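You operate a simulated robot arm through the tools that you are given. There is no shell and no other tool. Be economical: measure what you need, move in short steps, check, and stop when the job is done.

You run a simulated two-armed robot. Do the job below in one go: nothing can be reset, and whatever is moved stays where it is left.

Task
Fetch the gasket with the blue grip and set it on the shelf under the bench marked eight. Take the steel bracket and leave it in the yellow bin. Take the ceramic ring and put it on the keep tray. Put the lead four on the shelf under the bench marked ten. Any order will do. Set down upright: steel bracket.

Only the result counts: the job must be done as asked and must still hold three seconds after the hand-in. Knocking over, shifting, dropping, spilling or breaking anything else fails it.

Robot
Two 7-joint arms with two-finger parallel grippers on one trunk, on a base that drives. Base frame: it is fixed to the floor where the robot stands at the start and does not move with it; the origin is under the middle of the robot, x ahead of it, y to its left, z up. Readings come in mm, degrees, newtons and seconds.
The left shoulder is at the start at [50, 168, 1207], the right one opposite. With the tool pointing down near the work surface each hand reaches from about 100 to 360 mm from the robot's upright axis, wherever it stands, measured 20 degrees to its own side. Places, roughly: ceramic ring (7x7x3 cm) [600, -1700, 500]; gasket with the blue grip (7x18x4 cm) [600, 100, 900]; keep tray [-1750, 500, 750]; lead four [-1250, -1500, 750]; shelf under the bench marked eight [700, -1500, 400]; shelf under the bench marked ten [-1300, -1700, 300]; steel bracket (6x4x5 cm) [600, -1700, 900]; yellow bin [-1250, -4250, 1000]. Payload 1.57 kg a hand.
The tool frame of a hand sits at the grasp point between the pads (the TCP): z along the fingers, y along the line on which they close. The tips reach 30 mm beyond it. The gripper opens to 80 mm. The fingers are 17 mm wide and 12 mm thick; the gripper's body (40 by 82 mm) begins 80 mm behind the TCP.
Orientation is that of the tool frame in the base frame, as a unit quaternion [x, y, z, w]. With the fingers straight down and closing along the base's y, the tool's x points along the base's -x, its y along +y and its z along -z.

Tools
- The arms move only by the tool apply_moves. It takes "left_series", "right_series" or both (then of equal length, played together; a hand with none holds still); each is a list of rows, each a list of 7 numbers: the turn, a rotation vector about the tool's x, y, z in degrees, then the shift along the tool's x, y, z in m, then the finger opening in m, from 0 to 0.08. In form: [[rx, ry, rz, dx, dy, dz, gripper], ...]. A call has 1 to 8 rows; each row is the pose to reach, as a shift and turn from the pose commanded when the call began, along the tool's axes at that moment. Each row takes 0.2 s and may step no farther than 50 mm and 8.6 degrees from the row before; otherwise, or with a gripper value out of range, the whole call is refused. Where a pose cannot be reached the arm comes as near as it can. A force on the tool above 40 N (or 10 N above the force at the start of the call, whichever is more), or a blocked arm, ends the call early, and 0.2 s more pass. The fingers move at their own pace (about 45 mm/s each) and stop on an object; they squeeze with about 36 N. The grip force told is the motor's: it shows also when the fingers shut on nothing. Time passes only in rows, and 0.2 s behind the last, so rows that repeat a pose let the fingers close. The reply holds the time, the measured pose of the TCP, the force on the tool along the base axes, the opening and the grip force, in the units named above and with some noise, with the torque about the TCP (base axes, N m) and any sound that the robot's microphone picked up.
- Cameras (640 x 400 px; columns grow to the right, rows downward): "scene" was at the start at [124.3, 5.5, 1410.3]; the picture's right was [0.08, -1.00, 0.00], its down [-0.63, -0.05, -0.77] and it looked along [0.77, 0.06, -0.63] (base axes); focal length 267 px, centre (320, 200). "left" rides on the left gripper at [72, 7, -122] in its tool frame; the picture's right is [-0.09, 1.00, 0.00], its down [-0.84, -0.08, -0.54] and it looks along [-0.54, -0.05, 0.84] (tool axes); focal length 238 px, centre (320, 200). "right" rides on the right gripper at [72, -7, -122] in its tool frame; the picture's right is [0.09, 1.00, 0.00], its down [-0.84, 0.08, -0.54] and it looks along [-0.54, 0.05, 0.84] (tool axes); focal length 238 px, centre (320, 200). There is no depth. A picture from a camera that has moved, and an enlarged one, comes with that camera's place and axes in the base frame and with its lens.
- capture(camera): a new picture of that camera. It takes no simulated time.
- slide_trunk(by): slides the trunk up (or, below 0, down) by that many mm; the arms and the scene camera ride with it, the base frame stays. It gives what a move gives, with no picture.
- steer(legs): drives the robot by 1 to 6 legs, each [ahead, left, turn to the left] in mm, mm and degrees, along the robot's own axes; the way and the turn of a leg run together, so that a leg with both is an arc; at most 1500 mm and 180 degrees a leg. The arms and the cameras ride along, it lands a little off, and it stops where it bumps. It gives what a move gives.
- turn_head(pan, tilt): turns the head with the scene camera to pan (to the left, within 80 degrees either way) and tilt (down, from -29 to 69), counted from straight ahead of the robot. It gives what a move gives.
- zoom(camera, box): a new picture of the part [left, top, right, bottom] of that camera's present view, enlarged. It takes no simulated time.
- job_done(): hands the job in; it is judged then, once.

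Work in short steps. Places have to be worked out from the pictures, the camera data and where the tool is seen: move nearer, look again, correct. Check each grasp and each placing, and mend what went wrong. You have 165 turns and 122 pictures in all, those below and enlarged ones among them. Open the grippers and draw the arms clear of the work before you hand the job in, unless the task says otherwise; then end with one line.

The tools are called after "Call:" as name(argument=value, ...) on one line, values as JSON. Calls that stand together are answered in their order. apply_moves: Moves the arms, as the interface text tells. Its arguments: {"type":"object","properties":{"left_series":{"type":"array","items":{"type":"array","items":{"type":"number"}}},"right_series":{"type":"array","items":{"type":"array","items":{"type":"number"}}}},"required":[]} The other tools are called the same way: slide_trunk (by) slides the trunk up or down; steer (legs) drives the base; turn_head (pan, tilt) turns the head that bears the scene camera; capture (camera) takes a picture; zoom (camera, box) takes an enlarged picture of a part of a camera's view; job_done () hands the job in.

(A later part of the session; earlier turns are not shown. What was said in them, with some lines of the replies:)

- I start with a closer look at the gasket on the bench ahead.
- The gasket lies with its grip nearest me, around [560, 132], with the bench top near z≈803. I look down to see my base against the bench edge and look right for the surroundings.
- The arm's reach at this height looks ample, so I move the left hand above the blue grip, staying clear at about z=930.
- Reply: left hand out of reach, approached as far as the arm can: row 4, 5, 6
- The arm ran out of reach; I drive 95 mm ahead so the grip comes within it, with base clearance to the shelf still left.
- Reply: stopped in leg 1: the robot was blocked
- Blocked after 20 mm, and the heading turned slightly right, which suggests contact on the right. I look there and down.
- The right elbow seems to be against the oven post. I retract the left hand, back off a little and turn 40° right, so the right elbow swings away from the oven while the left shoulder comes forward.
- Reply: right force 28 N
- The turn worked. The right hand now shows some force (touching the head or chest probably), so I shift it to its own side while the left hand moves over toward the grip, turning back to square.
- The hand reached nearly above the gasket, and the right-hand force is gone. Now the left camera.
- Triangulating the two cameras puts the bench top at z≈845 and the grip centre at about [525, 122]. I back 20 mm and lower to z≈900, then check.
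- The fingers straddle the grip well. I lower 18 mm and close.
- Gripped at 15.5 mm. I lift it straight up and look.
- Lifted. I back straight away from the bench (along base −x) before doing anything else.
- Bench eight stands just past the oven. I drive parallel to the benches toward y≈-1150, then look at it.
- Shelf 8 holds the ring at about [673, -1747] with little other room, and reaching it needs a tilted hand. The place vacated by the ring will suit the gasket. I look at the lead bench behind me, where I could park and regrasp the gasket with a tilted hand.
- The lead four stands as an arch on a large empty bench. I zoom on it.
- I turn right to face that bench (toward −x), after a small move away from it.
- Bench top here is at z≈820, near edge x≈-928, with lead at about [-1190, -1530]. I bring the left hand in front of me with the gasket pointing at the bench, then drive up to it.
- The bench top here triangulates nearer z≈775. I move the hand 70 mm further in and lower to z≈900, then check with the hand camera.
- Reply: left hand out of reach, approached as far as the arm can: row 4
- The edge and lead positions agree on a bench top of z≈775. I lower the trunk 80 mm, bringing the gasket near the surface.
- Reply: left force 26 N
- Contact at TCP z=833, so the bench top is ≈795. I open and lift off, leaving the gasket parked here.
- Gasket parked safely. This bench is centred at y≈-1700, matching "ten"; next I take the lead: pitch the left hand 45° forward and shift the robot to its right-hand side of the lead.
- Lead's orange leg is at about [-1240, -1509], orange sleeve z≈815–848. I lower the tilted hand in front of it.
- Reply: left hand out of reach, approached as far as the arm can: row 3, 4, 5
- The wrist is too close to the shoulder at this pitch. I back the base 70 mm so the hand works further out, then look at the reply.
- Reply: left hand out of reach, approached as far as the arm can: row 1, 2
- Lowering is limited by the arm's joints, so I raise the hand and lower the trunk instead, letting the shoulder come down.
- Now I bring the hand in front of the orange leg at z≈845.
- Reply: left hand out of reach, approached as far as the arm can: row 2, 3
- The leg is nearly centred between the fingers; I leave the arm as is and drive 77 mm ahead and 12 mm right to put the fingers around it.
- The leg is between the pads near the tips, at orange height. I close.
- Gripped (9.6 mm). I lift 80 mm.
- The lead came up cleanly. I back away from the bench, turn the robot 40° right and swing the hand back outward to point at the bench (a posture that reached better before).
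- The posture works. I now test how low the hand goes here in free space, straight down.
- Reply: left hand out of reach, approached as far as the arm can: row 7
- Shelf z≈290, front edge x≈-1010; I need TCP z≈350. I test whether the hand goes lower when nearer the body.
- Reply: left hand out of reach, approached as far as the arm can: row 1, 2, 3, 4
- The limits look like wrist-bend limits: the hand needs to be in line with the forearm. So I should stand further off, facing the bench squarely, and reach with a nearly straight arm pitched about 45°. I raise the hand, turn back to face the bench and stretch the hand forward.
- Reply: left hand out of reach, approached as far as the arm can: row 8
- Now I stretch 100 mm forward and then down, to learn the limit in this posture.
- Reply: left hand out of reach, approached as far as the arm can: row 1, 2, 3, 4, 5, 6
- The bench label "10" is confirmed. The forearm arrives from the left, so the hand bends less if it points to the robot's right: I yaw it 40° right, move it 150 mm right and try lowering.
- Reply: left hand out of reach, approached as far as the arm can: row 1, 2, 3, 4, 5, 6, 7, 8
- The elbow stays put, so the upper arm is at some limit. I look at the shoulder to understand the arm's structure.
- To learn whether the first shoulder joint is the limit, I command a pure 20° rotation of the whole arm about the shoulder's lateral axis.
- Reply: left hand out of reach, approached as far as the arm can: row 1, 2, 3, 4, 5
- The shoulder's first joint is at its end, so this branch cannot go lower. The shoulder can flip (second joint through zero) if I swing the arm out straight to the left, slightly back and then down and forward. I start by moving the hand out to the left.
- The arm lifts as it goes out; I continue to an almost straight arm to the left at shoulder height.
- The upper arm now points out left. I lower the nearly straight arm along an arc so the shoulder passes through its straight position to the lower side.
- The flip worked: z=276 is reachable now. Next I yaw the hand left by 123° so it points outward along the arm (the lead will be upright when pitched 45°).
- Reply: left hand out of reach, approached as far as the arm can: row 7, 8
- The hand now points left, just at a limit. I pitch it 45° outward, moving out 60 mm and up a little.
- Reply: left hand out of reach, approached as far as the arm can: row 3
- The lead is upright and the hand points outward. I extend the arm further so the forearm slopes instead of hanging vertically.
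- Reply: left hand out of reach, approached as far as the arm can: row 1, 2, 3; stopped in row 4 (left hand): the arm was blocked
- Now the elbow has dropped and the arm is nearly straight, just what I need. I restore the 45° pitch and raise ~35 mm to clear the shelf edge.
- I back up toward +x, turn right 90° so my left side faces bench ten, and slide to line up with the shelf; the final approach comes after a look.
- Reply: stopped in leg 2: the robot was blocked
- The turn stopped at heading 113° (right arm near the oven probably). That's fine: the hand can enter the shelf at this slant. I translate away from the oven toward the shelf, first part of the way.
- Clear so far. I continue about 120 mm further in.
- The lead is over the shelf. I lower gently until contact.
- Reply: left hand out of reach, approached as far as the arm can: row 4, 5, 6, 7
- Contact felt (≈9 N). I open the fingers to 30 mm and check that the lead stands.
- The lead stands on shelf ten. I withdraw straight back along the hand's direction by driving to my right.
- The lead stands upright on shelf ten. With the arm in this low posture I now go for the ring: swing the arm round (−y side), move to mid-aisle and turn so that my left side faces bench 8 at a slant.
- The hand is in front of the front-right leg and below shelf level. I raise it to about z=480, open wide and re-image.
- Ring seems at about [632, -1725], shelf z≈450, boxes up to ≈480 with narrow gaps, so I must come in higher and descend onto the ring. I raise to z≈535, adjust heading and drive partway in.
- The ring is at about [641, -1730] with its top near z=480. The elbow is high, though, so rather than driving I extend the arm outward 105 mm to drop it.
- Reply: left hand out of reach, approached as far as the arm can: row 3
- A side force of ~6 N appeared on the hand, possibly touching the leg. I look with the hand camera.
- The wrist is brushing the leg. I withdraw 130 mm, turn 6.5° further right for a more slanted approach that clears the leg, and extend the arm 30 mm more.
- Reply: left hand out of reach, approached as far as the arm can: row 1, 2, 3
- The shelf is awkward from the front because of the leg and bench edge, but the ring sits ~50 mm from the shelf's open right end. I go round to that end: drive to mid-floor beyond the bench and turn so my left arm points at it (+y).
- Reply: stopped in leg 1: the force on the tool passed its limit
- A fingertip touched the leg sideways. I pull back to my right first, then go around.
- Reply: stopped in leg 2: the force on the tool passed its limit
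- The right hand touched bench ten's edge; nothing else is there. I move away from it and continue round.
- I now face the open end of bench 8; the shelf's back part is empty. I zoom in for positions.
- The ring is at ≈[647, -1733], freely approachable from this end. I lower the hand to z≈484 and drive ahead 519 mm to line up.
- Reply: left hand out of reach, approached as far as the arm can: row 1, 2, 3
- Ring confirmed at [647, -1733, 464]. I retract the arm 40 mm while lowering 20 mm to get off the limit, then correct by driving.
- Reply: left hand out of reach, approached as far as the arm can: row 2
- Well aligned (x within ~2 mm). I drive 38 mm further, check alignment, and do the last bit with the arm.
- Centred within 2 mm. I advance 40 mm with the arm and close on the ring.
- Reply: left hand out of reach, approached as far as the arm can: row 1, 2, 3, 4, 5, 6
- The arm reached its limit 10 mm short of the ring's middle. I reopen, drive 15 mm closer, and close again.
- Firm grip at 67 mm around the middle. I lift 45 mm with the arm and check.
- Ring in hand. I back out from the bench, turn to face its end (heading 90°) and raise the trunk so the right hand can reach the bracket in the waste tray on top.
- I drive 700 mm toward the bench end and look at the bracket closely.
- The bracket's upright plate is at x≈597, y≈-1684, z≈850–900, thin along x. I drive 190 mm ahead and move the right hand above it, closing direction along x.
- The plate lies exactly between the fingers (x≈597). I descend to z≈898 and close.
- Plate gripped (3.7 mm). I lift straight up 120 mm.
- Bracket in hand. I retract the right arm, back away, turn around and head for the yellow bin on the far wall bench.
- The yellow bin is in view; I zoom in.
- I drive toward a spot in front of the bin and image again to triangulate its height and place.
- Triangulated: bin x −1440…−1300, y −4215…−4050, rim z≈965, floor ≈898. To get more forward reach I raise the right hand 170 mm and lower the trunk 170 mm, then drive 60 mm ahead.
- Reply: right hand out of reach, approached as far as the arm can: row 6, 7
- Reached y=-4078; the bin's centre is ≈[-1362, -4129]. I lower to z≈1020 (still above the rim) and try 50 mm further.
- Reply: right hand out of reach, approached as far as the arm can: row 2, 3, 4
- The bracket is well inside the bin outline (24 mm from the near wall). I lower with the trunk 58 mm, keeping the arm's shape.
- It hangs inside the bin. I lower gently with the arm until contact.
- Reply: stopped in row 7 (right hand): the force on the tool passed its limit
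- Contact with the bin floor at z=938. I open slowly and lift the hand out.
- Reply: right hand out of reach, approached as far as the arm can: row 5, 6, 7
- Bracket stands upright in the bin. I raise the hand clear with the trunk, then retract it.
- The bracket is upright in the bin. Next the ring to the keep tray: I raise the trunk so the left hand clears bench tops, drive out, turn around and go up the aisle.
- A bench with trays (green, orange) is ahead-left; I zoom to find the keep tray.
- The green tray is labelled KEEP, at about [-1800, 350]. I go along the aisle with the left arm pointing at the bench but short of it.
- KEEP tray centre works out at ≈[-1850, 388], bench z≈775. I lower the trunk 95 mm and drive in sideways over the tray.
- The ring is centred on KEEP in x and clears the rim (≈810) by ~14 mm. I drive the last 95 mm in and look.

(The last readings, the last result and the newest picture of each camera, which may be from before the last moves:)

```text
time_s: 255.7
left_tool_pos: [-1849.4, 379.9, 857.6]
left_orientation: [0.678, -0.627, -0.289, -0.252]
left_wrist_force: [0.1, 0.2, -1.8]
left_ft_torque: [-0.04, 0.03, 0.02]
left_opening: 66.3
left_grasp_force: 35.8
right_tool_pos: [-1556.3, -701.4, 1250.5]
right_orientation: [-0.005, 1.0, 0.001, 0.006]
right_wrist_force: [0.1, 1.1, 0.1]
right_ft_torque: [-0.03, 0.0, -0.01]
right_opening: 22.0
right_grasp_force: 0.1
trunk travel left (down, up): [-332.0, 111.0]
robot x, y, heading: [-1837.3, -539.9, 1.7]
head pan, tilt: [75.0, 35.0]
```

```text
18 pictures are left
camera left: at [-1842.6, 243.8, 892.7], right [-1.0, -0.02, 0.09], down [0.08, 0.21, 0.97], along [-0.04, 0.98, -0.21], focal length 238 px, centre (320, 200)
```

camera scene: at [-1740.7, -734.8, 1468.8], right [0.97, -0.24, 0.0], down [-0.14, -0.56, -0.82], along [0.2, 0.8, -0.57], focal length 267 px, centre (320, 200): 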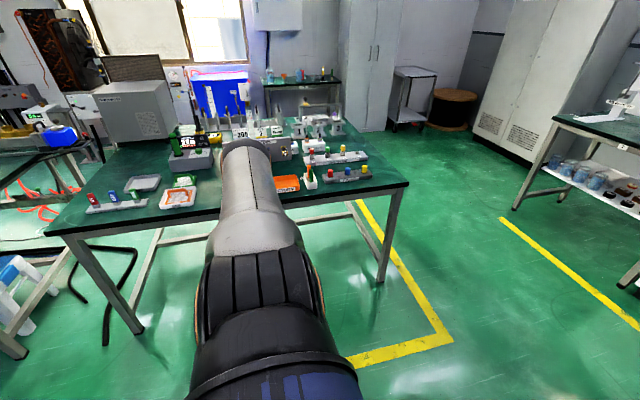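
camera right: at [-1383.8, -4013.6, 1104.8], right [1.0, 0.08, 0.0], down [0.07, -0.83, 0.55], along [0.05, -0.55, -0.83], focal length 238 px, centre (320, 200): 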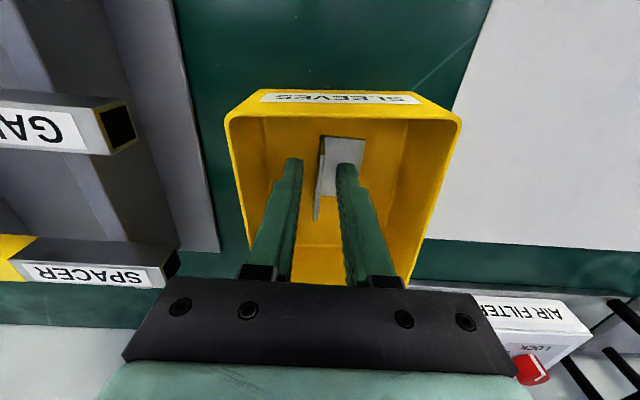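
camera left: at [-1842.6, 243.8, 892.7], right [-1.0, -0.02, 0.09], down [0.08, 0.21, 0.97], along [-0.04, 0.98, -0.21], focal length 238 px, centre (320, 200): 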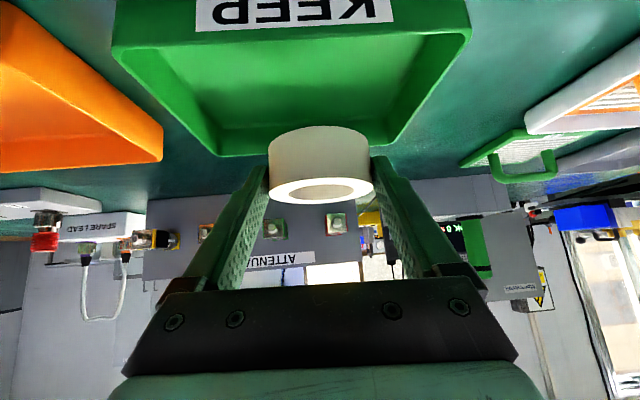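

The tray's y range is 335–430; I shift back 9 mm to centre the ring, then lower the trunk 38 mm.

Call:
steer(legs=[[0, -9, 0]])

Call:
slide_trunk(by=-38)

Call:
capture(camera="left")

```text
time_s: 256.4
left_tool_pos: [-1848.5, 368.8, 859.5]
left_orientation: [0.679, -0.626, -0.29, -0.253]
left_wrist_force: [0.5, 0.0, -1.6]
left_ft_torque: [-0.04, 0.01, -0.01]
left_opening: 66.3
left_grasp_force: 35.8
right_tool_pos: [-1557.0, -713.1, 1251.9]
right_orientation: [-0.005, 1.0, 0.001, 0.006]
right_wrist_force: [0.5, -1.0, 0.1]
right_ft_torque: [0.03, 0.01, 0.02]
right_opening: 21.9
right_grasp_force: 0.0
trunk travel left (down, up): [-332.0, 111.0]
robot x, y, heading: [-1836.0, -542.5, 1.3]
head pan, tilt: [75.0, 35.0]
```

```text
time_s: 257.2
left_tool_pos: [-1847.7, 369.2, 820.9]
left_orientation: [0.678, -0.626, -0.289, -0.252]
left_wrist_force: [-0.7, -0.2, -0.9]
left_ft_torque: [-0.06, 0.01, -0.01]
left_opening: 66.3
left_grasp_force: 36.1
right_tool_pos: [-1555.9, -711.0, 1214.1]
right_orientation: [-0.005, 1.0, 0.001, 0.006]
right_wrist_force: [-0.3, -0.4, 0.2]
right_ft_torque: [0.0, 0.01, 0.0]
right_opening: 21.8
right_grasp_force: 0.0
trunk travel left (down, up): [-294.0, 149.0]
robot x, y, heading: [-1833.3, -545.1, 1.1]
head pan, tilt: [75.0, 35.0]
```

```text
17 pictures are left
camera left: at [-1842.3, 234.1, 855.2], right [-1.0, -0.02, 0.09], down [0.08, 0.21, 0.97], along [-0.04, 0.98, -0.21], focal length 238 px, centre (320, 200)
```

left: 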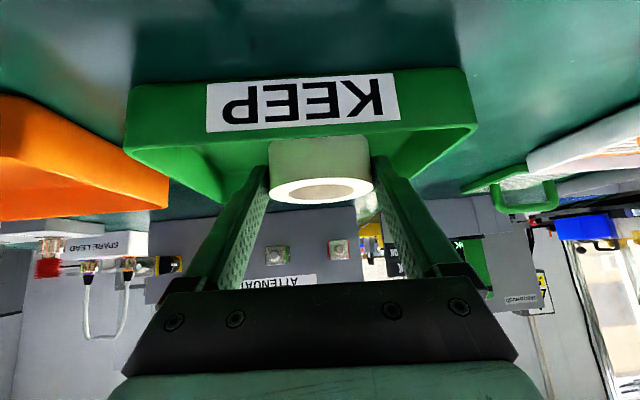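

The ring is inside the tray outline. I lower gently with the arm until contact.

Call:
apply_moves(left_series=[[0, 0, 0, 0.002, 0, 0.002, 0.05], [0, 0, 0, 0.004, 0, 0.004, 0.05], [0, 0, 0, 0.006, 0, 0.006, 0.05], [0, 0, 0, 0.008, 0, 0.008, 0.05], [0, 0, 0, 0.01, 0, 0.01, 0.05], [0, 0, 0, 0.012, 0, 0.012, 0.05], [0, 0, 0, 0.014, 0, 0.014, 0.05]])

```text
time_s: 258.8
left_tool_pos: [-1848.4, 371.7, 813.5]
left_orientation: [0.675, -0.624, -0.297, -0.258]
left_wrist_force: [-6.3, -4.8, 29.8]
left_ft_torque: [0.32, -0.49, -0.02]
left_opening: 67.2
left_grasp_force: 35.7
right_tool_pos: [-1555.5, -715.5, 1213.6]
right_orientation: [-0.005, 1.0, 0.004, 0.007]
right_wrist_force: [0.1, -0.7, 0.8]
right_ft_torque: [0.01, 0.0, 0.01]
right_opening: 22.0
right_grasp_force: 0.1
trunk travel left (down, up): [-294.0, 149.0]
robot x, y, heading: [-1836.7, -543.6, 1.5]
head pan, tilt: [75.0, 35.0]
```

Contact (30 N). I relieve the pressure and open the fingers.

Call:
apply_moves(left_series=[[0, 0, 0, -0.007, 0, -0.007, 0.05], [0, 0, 0, -0.007, 0, -0.007, 0.07], [0, 0, 0, -0.007, 0, -0.007, 0.08], [0, 0, 0, -0.007, 0, -0.007, 0.08], [0, 0, 0, -0.02, 0, -0.02, 0.08], [0, 0, 0, -0.04, 0, -0.04, 0.08], [0, 0, 0, -0.06, 0, -0.06, 0.08]])

Call:
capture(camera="left")

```text
time_s: 260.4
left_tool_pos: [-1846.2, 366.5, 884.5]
left_orientation: [0.679, -0.627, -0.289, -0.25]
left_wrist_force: [0.5, 0.0, 0.7]
left_ft_torque: [0.01, -0.01, -0.02]
left_opening: 79.9
left_grasp_force: 0.1
right_tool_pos: [-1556.5, -712.6, 1212.7]
right_orientation: [-0.005, 1.0, 0.001, 0.006]
right_wrist_force: [0.1, -0.8, -0.6]
right_ft_torque: [-0.01, 0.01, 0.02]
right_opening: 22.2
right_grasp_force: 0.1
trunk travel left (down, up): [-294.0, 149.0]
robot x, y, heading: [-1834.4, -544.5, 1.3]
head pan, tilt: [75.0, 35.0]
```

```text
16 pictures are left
camera left: at [-1840.9, 231.1, 918.8], right [-1.0, -0.02, 0.09], down [0.08, 0.22, 0.97], along [-0.04, 0.98, -0.21], focal length 238 px, centre (320, 200)
```

left: 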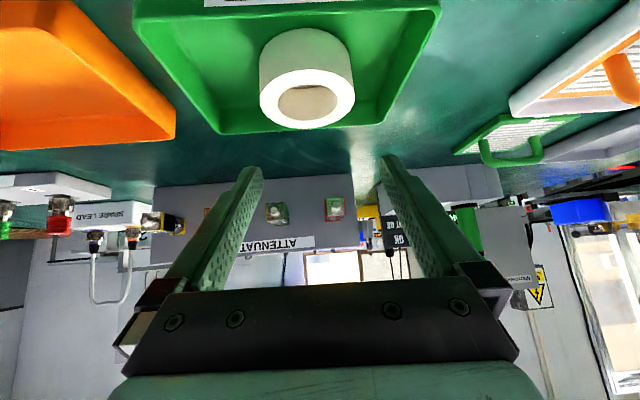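

Ring rests in the KEEP tray. I withdraw, drive back along the aisle, turn to heading 90° and shorten the left arm's reach for picking up the parked gasket.

Call:
steer(legs=[[0, -250, 0], [1480, 0, 0], [0, 0, 88.7]])

Call:
apply_moves(left_series=[[0, 0, 0, 0.025, 0, -0.025, 0.05], [0, 0, 0, 0.05, 0, -0.05, 0.05], [0, 0, 0, 0.078, 0, -0.078, 0.05]])

```text
time_s: 273.0
left_tool_pos: [-1241.4, -747.5, 884.8]
left_orientation: [0.923, 0.024, -0.383, 0.021]
left_wrist_force: [0.4, 0.3, -0.2]
left_ft_torque: [0.01, 0.0, 0.0]
left_opening: 79.8
left_grasp_force: 0.1
right_tool_pos: [-154.1, -489.5, 1214.2]
right_orientation: [-0.701, 0.713, 0.005, 0.004]
right_wrist_force: [0.6, -0.8, 0.0]
right_ft_torque: [-0.02, 0.02, 0.0]
right_opening: 22.2
right_grasp_force: 0.0
trunk travel left (down, up): [-294.0, 149.0]
robot x, y, heading: [-326.4, -764.0, 89.8]
head pan, tilt: [75.0, 35.0]
```

```text
time_s: 273.8
left_tool_pos: [-1130.1, -740.8, 883.8]
left_orientation: [0.923, 0.022, -0.384, 0.022]
left_wrist_force: [0.9, 0.8, 0.7]
left_ft_torque: [-0.02, -0.01, 0.0]
left_opening: 50.1
left_grasp_force: 0.1
right_tool_pos: [-153.1, -489.0, 1214.0]
right_orientation: [-0.7, 0.714, 0.005, 0.004]
right_wrist_force: [-0.1, 0.0, 0.3]
right_ft_torque: [0.02, 0.02, -0.02]
right_opening: 21.9
right_grasp_force: 0.1
trunk travel left (down, up): [-294.0, 149.0]
robot x, y, heading: [-326.0, -763.3, 89.4]
head pan, tilt: [75.0, 35.0]
```

The hand retracted fine. I drive to bring it above and just short of the gasket, and look.

Call:
steer(legs=[[-627, -125, 0.6]])

Call:
capture(camera="left")

```text
time_s: 277.4
left_tool_pos: [-1001.0, -1377.7, 883.0]
left_orientation: [0.923, 0.035, -0.383, 0.026]
left_wrist_force: [-0.7, -0.2, 0.3]
left_ft_torque: [0.02, 0.0, 0.0]
left_opening: 50.1
left_grasp_force: 0.1
right_tool_pos: [-30.4, -1101.4, 1213.5]
right_orientation: [0.709, -0.705, -0.004, -0.004]
right_wrist_force: [0.3, -0.6, 0.3]
right_ft_torque: [0.01, -0.01, 0.02]
right_opening: 22.2
right_grasp_force: 0.0
trunk travel left (down, up): [-294.0, 149.0]
robot x, y, heading: [-196.3, -1377.4, 90.7]
head pan, tilt: [75.0, 35.0]
```

```text
15 pictures are left
camera left: at [-863.4, -1370.4, 918.0], right [0.02, -1.0, 0.09], down [-0.21, 0.08, 0.97], along [-0.98, -0.04, -0.21], focal length 238 px, centre (320, 200)
```

left: 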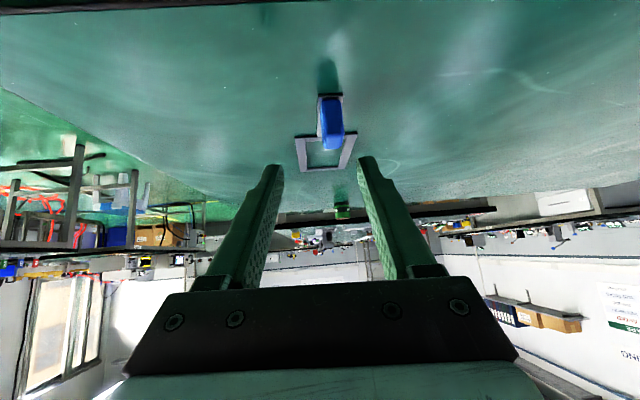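

Gasket grip seen at ≈[-1047, -1392]; hand needs a 5° yaw and small shifts. I move above the grip first.

Call:
apply_moves(left_series=[[1.8, 0, 1.8, -0.006, 0.006, 0.02, 0.05], [3.5, 0, 3.5, -0.011, 0.0116, 0.04, 0.05], [3.5, 0, 3.5, -0.011, 0.0116, 0.04, 0.05]])

Call:
capture(camera="left")

```text
time_s: 278.2
left_tool_pos: [-1037.7, -1390.0, 861.9]
left_orientation: [0.924, -0.006, -0.383, 0.008]
left_wrist_force: [0.4, -0.4, 0.3]
left_ft_torque: [0.01, -0.05, -0.03]
left_opening: 49.9
left_grasp_force: 0.1
right_tool_pos: [-29.8, -1100.4, 1214.8]
right_orientation: [0.709, -0.705, -0.005, -0.004]
right_wrist_force: [-0.2, 0.3, -0.9]
right_ft_torque: [0.0, 0.01, -0.02]
right_opening: 22.1
right_grasp_force: 0.2
trunk travel left (down, up): [-294.0, 149.0]
robot x, y, heading: [-197.9, -1378.0, 90.9]
head pan, tilt: [75.0, 35.0]
```

```text
14 pictures are left
camera left: at [-899.1, -1395.4, 897.2], right [-0.07, -0.99, 0.09], down [-0.21, 0.1, 0.97], along [-0.98, 0.05, -0.21], focal length 238 px, centre (320, 200)
```

left: 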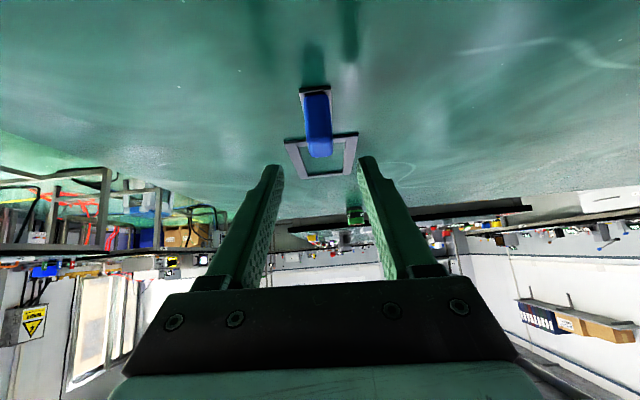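

Aligned with the gasket's axis. I descend to z≈828 and close on the grip.

Call:
apply_moves(left_series=[[0, 0, 0, 0.014, -0.001, 0.01, 0.05], [0, 0, 0, 0.0274, -0.001, 0.0207, 0.05], [0, 0, 0, 0.0274, -0.001, 0.0207, 0.03], [0, 0, 0, 0.0274, -0.001, 0.0207, 0.0], [0, 0, 0, 0.0274, -0.001, 0.0207, 0.0], [0, 0, 0, 0.0274, -0.001, 0.0207, 0.0]])

Call:
capture(camera="left")

```text
time_s: 279.6
left_tool_pos: [-1031.3, -1390.3, 827.0]
left_orientation: [0.924, -0.005, -0.383, 0.01]
left_wrist_force: [-0.6, -0.6, 0.3]
left_ft_torque: [0.03, 0.15, -0.03]
left_opening: 19.2
left_grasp_force: 32.0
right_tool_pos: [-30.5, -1100.6, 1213.9]
right_orientation: [0.709, -0.705, -0.006, -0.004]
right_wrist_force: [0.6, 0.2, 0.2]
right_ft_torque: [0.02, 0.01, 0.05]
right_opening: 22.0
right_grasp_force: 0.1
trunk travel left (down, up): [-294.0, 149.0]
robot x, y, heading: [-199.9, -1376.5, 91.1]
head pan, tilt: [75.0, 35.0]
```

```text
13 pictures are left
camera left: at [-894.9, -1395.1, 862.6], right [-0.07, -0.99, 0.09], down [-0.21, 0.1, 0.97], along [-0.98, 0.05, -0.21], focal length 238 px, centre (320, 200)
```

left: 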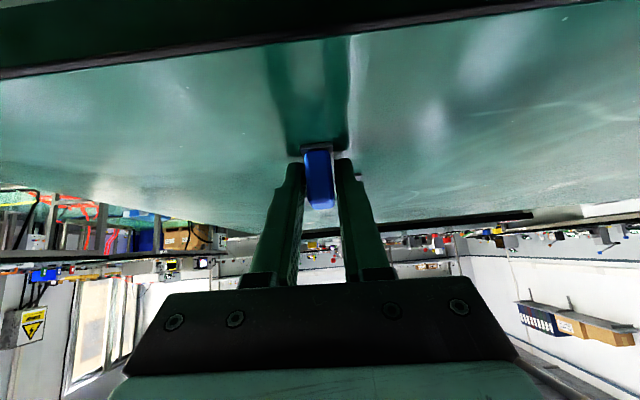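

Opening is 19 mm, not the grip's 15.5 — the tips probably hold the tail's edges. I open, raise 7 mm, and regrip on the blue grip itself.

Call:
apply_moves(left_series=[[0, 0, 0, 0, 0, 0, 0.035], [0, 0, 0, 0, 0, 0, 0.035], [0, 0, 0, -0.005, 0, -0.005, 0.035], [0, 0, 0, -0.005, 0, -0.005, 0.01], [0, 0, 0, -0.005, 0, -0.005, 0.0], [0, 0, 0, -0.005, 0, -0.005, 0.0], [0, 0, 0, -0.005, 0, -0.005, 0.0]])

```text
time_s: 281.2
left_tool_pos: [-1030.2, -1391.4, 835.5]
left_orientation: [0.924, -0.005, -0.383, 0.009]
left_wrist_force: [-0.8, 1.0, 2.2]
left_ft_torque: [0.1, 0.12, 0.0]
left_opening: 15.5
left_grasp_force: 31.1
right_tool_pos: [-30.5, -1100.1, 1213.2]
right_orientation: [0.71, -0.704, -0.005, -0.002]
right_wrist_force: [0.5, 0.4, 0.0]
right_ft_torque: [0.02, 0.03, 0.0]
right_opening: 21.9
right_grasp_force: 0.0
trunk travel left (down, up): [-294.0, 149.0]
robot x, y, heading: [-194.6, -1379.8, 91.0]
head pan, tilt: [75.0, 35.0]
```

15.5 mm now — on the grip. I lift 70 mm and check that the gasket stays level.

Call:
apply_moves(left_series=[[0, 0, 0, -0.015, 0, -0.015, 0.0], [0, 0, 0, -0.03, 0, -0.03, 0.0], [0, 0, 0, -0.05, 0, -0.05, 0.0], [0, 0, 0, -0.06, 0, -0.06, 0.0]])

Call:
capture(camera="scene")

```text
time_s: 282.2
left_tool_pos: [-1030.5, -1391.5, 918.7]
left_orientation: [0.924, -0.005, -0.383, 0.009]
left_wrist_force: [0.4, -0.6, -0.6]
left_ft_torque: [-0.02, -0.06, -0.02]
left_opening: 15.5
left_grasp_force: 31.9
right_tool_pos: [-30.5, -1101.6, 1213.6]
right_orientation: [0.71, -0.704, -0.005, -0.004]
right_wrist_force: [-0.7, 0.4, 0.5]
right_ft_torque: [0.0, -0.03, 0.0]
right_opening: 22.0
right_grasp_force: 0.1
trunk travel left (down, up): [-294.0, 149.0]
robot x, y, heading: [-200.4, -1378.6, 90.7]
head pan, tilt: [75.0, 35.0]
```

```text
12 pictures are left
camera scene: at [-284.4, -1318.3, 1335.7], right [0.24, 0.97, 0.0], down [0.56, -0.14, -0.82], along [-0.79, 0.2, -0.57], focal length 267 px, centre (320, 200)
```

scene: 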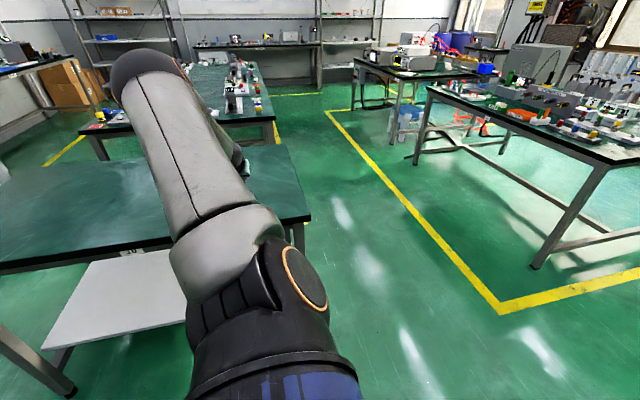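

The gasket lifted with the hand. I drive down the aisle, turn to heading 0 in the open area, and lower the trunk fully.

Call:
steer(legs=[[-820, -30, 0], [-820, 0, 0], [0, 0, -90.7]])

Call:
slide_trunk(by=-294)

Call:
apply_moves(left_series=[[0, 0, 0, -0.014, 0, 0.014, 0.0], [0, 0, 0, -0.028, 0, 0.028, 0.0], [0, 0, 0, -0.042, 0, 0.042, 0.0], [0, 0, 0, -0.0566, 0, 0.0566, 0.0], [0, 0, 0, -0.036, 0, 0.078, 0.0], [0, 0, 0, -0.014, 0, 0.1, 0.0], [0, 0, 0, 0.007, 0, 0.12, 0.0]])

Call:
capture(camera="left")

```text
time_s: 294.5
left_tool_pos: [-102.2, -2184.5, 920.1]
left_orientation: [-0.629, 0.677, 0.269, 0.273]
left_wrist_force: [-0.7, 0.0, -1.2]
left_ft_torque: [-0.06, 0.0, -0.04]
left_opening: 15.3
left_grasp_force: 31.2
right_tool_pos: [121.9, -3201.4, 1214.5]
right_orientation: [0.029, 1.0, 0.002, 0.006]
right_wrist_force: [-0.3, -0.8, -0.4]
right_ft_torque: [0.0, -0.02, 0.02]
right_opening: 21.9
right_grasp_force: 0.1
trunk travel left (down, up): [-294.0, 149.0]
robot x, y, heading: [-147.7, -3017.4, -2.8]
head pan, tilt: [75.0, 35.0]
```

```text
time_s: 297.4
left_tool_pos: [-101.8, -2184.8, 625.1]
left_orientation: [-0.628, 0.677, 0.269, 0.273]
left_wrist_force: [0.0, 0.4, 0.0]
left_ft_torque: [-0.07, 0.01, -0.02]
left_opening: 15.3
left_grasp_force: 31.6
right_tool_pos: [121.9, -3200.8, 920.1]
right_orientation: [0.029, 1.0, 0.001, 0.006]
right_wrist_force: [0.1, 0.8, 0.4]
right_ft_torque: [0.0, -0.01, 0.0]
right_opening: 22.0
right_grasp_force: 0.0
trunk travel left (down, up): [0.0, 443.0]
robot x, y, heading: [-146.7, -3016.8, -2.8]
head pan, tilt: [75.0, 35.0]
```

```text
time_s: 299.0
left_tool_pos: [-99.1, -2106.6, 533.2]
left_orientation: [-0.629, 0.677, 0.269, 0.273]
left_wrist_force: [0.4, -0.3, -0.6]
left_ft_torque: [-0.04, -0.03, 0.05]
left_opening: 15.4
left_grasp_force: 31.1
right_tool_pos: [122.3, -3201.4, 920.8]
right_orientation: [0.029, 1.0, 0.0, 0.007]
right_wrist_force: [0.3, -0.4, -1.1]
right_ft_torque: [0.01, 0.01, 0.0]
right_opening: 22.0
right_grasp_force: 0.0
trunk travel left (down, up): [0.0, 443.0]
robot x, y, heading: [-140.7, -3019.3, -2.6]
head pan, tilt: [75.0, 35.0]
```

```text
11 pictures are left
camera left: at [-113.5, -2241.1, 568.9], right [-0.99, 0.13, 0.09], down [0.11, 0.2, 0.97], along [0.11, 0.97, -0.21], focal length 238 px, centre (320, 200)
```

left: 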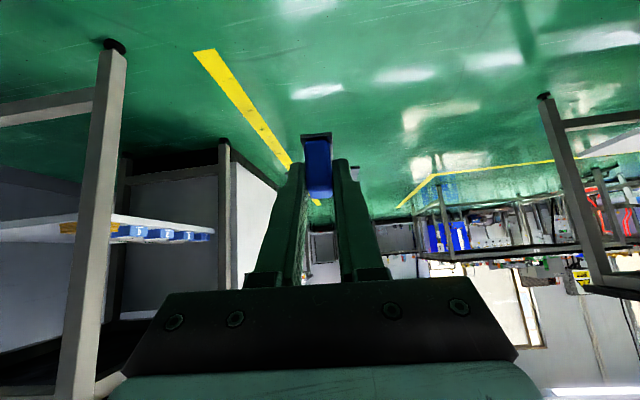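

Posture is good (z=533, gasket held ahead of the fingers). I square up and drive 876 mm along to line up with the free rear part of shelf 8.

Call:
steer(legs=[[0, 0, 2.6], [876, 0, 0], [0, 130, 0]])

Call:
capture(camera="left")

Call:
capture(camera="scene")

```text
time_s: 304.9
left_tool_pos: [730.5, -1973.5, 534.4]
left_orientation: [-0.644, 0.662, 0.275, 0.266]
left_wrist_force: [0.3, -0.3, -1.2]
left_ft_torque: [-0.07, 0.0, 0.0]
left_opening: 15.4
left_grasp_force: 31.2
right_tool_pos: [1002.3, -3057.3, 920.0]
right_orientation: [0.004, 1.0, 0.001, 0.006]
right_wrist_force: [0.9, 0.1, 0.2]
right_ft_torque: [0.02, 0.02, 0.0]
right_opening: 21.9
right_grasp_force: 0.0
trunk travel left (down, up): [0.0, 443.0]
robot x, y, heading: [731.8, -2884.0, -0.1]
head pan, tilt: [75.0, 35.0]
```

```text
10 pictures are left
camera left: at [721.9, -2109.4, 569.5], right [-0.99, 0.08, 0.09], down [0.1, 0.21, 0.97], along [0.06, 0.97, -0.21], focal length 238 px, centre (320, 200)
```

left: 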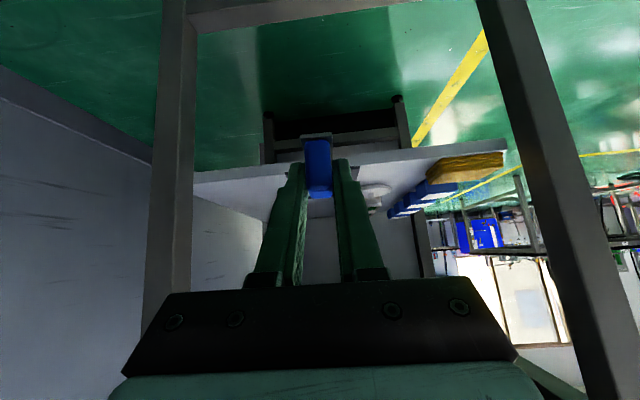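

```text
9 pictures are left
camera scene: at [790.6, -2802.0, 1041.8], right [0.97, -0.26, 0.0], down [-0.15, -0.55, -0.82], along [0.21, 0.79, -0.57], focal length 267 px, centre (320, 200)
```

scene: 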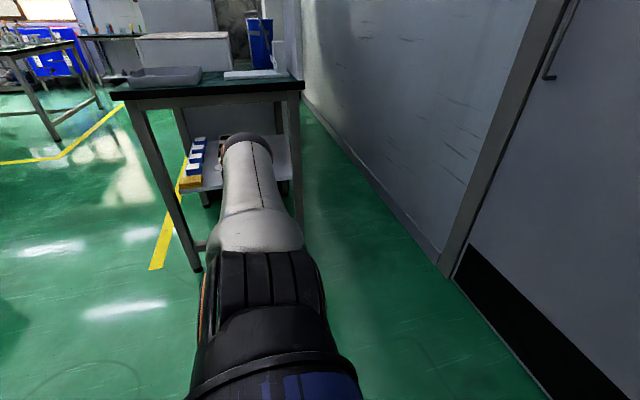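

Lined up: gasket will occupy x≈710–780, clear of the lid (≤677) and the rear leg. I drive in 225 mm.

Call:
steer(legs=[[14, 150, 0], [0, 75, 0]])

Call:
capture(camera="left")

Call:
zoom(camera="scene", box=[150, 100, 310, 220])

```text
time_s: 306.9
left_tool_pos: [743.8, -1747.3, 533.8]
left_orientation: [-0.645, 0.662, 0.275, 0.266]
left_wrist_force: [-0.3, 0.4, -0.6]
left_ft_torque: [-0.09, -0.01, -0.05]
left_opening: 15.5
left_grasp_force: 31.3
right_tool_pos: [1018.3, -2832.3, 920.1]
right_orientation: [0.005, 1.0, 0.002, 0.006]
right_wrist_force: [-0.3, 0.4, -0.2]
right_ft_torque: [-0.01, -0.03, -0.01]
right_opening: 22.1
right_grasp_force: 0.3
trunk travel left (down, up): [0.0, 443.0]
robot x, y, heading: [740.6, -2654.7, 0.2]
head pan, tilt: [75.0, 35.0]
```

```text
8 pictures are left
camera left: at [734.7, -1883.3, 569.6], right [-0.99, 0.08, 0.09], down [0.1, 0.21, 0.97], along [0.06, 0.97, -0.21], focal length 238 px, centre (320, 200)
```

left: 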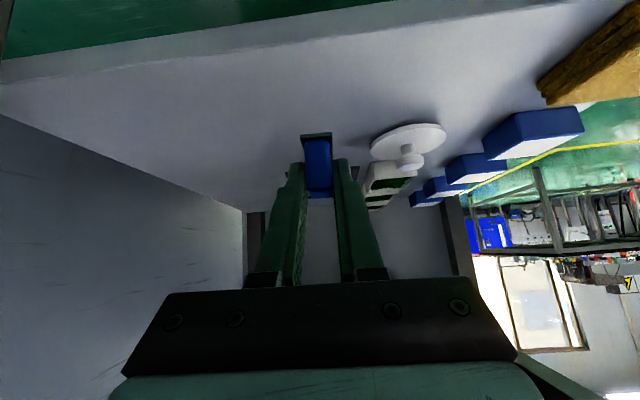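

```text
3.33 times, centred on (230, 160) of scene
camera zoom: at [804.0, -2575.9, 1041.8], right [0.97, -0.26, 0.0], down [-0.15, -0.55, -0.82], along [0.21, 0.79, -0.57], focal length 891 px, centre (620, 333)
```

zoom: 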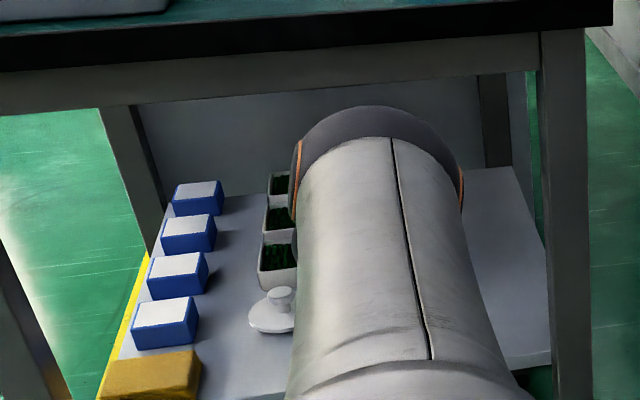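

I can't clearly see the frame; I zoom the hand camera to verify the gasket's attitude before lowering.

Call:
zoom(camera="left", box=[250, 110, 410, 230])

```text
3.33 times, centred on (330, 170) of left
camera zoom: at [734.7, -1883.3, 569.6], right [-0.99, 0.08, 0.09], down [0.1, 0.21, 0.97], along [0.06, 0.97, -0.21], focal length 794 px, centre (287, 300)
```

zoom: 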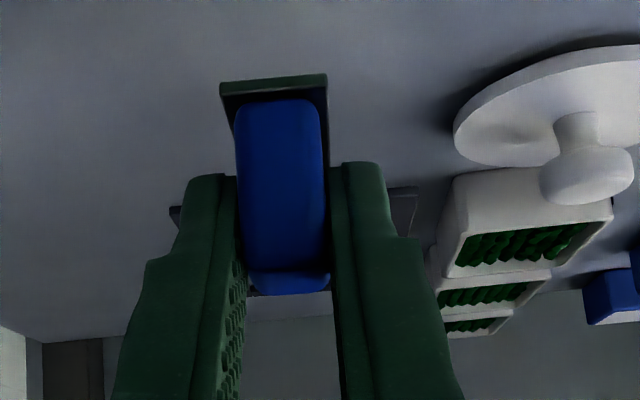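

The frame is visible and near level (tipped up ~2°). I lower gently until contact.

Call:
apply_moves(left_series=[[0, 0, 0, 0.008, 0, 0.008, 0.0], [0, 0, 0, 0.016, 0, 0.016, 0.0], [0, 0, 0, 0.022, 0, 0.022, 0.0], [0, 0, 0, 0.026, 0, 0.026, 0.0], [0, 0, 0, 0.029, 0, 0.029, 0.0], [0, 0, 0, 0.032, 0, 0.032, 0.0], [0, 0, 0, 0.035, 0, 0.035, 0.0], [0, 0, 0, 0.038, 0, 0.038, 0.0]])

```text
time_s: 308.8
left_tool_pos: [742.7, -1746.2, 486.2]
left_orientation: [-0.643, 0.661, 0.278, 0.269]
left_wrist_force: [-1.8, -1.3, 11.8]
left_ft_torque: [0.19, -0.24, -0.04]
left_opening: 15.4
left_grasp_force: 31.0
right_tool_pos: [1017.4, -2832.0, 919.0]
right_orientation: [0.004, 1.0, 0.002, 0.006]
right_wrist_force: [0.2, -0.2, 0.1]
right_ft_torque: [-0.05, 0.02, 0.01]
right_opening: 21.7
right_grasp_force: 0.0
trunk travel left (down, up): [0.0, 443.0]
robot x, y, heading: [741.8, -2657.4, 0.1]
head pan, tilt: [75.0, 35.0]
```

Contact at z=486. I open, back the fingers off along their axis, and look.

Call:
apply_moves(left_series=[[0, 0, 0, 0, 0, 0, 0.025], [0, 0, 0, 0, 0, 0, 0.04], [0, 0, 0, 0, 0, 0, 0.04], [0, 0, 0, 0, 0, -0.02, 0.04], [0, 0, 0, 0, 0, -0.045, 0.04], [0, 0, 0, 0, 0, -0.07, 0.04]])

Call:
capture(camera="left")

```text
time_s: 310.1
left_tool_pos: [741.0, -1798.0, 530.2]
left_orientation: [-0.644, 0.662, 0.275, 0.265]
left_wrist_force: [-0.6, 0.0, -0.2]
left_ft_torque: [0.04, -0.01, -0.02]
left_opening: 40.0
left_grasp_force: 0.0
right_tool_pos: [1016.7, -2830.6, 919.9]
right_orientation: [0.004, 1.0, 0.001, 0.006]
right_wrist_force: [-0.1, 0.0, -0.5]
right_ft_torque: [-0.03, -0.02, -0.01]
right_opening: 21.8
right_grasp_force: 0.1
trunk travel left (down, up): [0.0, 443.0]
robot x, y, heading: [742.2, -2659.1, 0.1]
head pan, tilt: [75.0, 35.0]
```

```text
5 pictures are left
camera left: at [732.7, -1934.1, 565.8], right [-0.99, 0.08, 0.09], down [0.1, 0.21, 0.97], along [0.06, 0.97, -0.21], focal length 238 px, centre (320, 200)
```

left: 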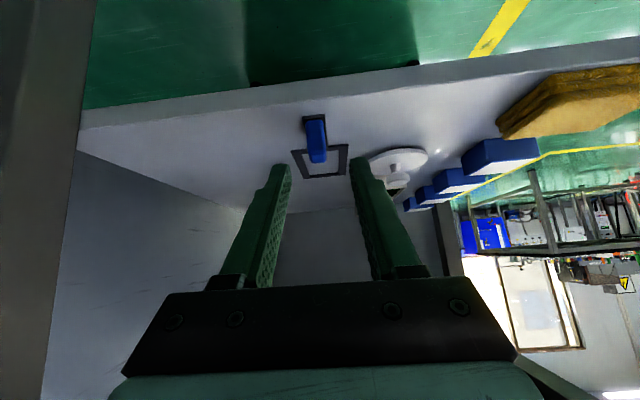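

The gasket lies flat on shelf 8, clear of its neighbours. I withdraw the arm by driving away.

Call:
steer(legs=[[0, -350, 0]])

Call:
capture(camera="left")

```text
time_s: 312.4
left_tool_pos: [742.9, -2150.8, 530.6]
left_orientation: [-0.643, 0.663, 0.275, 0.267]
left_wrist_force: [0.7, 0.4, -0.5]
left_ft_torque: [0.04, -0.01, 0.01]
left_opening: 40.2
left_grasp_force: 0.1
right_tool_pos: [1017.5, -3184.6, 920.4]
right_orientation: [0.005, 1.0, 0.001, 0.005]
right_wrist_force: [-0.2, 0.7, -0.3]
right_ft_torque: [0.0, -0.02, 0.03]
right_opening: 21.8
right_grasp_force: 0.0
trunk travel left (down, up): [0.0, 443.0]
robot x, y, heading: [745.2, -3013.7, 0.0]
head pan, tilt: [75.0, 35.0]
```

```text
4 pictures are left
camera left: at [733.9, -2286.9, 565.6], right [-0.99, 0.08, 0.09], down [0.1, 0.21, 0.97], along [0.06, 0.97, -0.21], focal length 238 px, centre (320, 200)
```

left: 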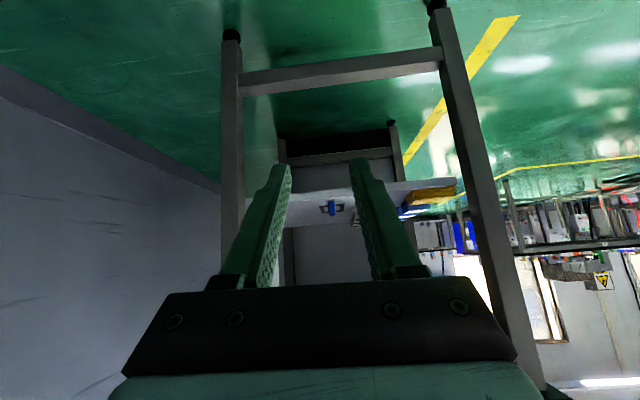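

All four items are in place, both grippers are open and both arms are clear, so I hand the job in.

Call:
job_done()

```text
The job is handed in.
```

I put the gasket on the shelf under bench eight, stood the steel bracket upright in the yellow bin, laid the ceramic ring on the keep tray, and set lead four on the shelf under bench ten; the arms bumped a leg of bench eight and the edge of bench ten on the way, and two drives near the oven stopped short as blocked, but I saw nothing else shift.
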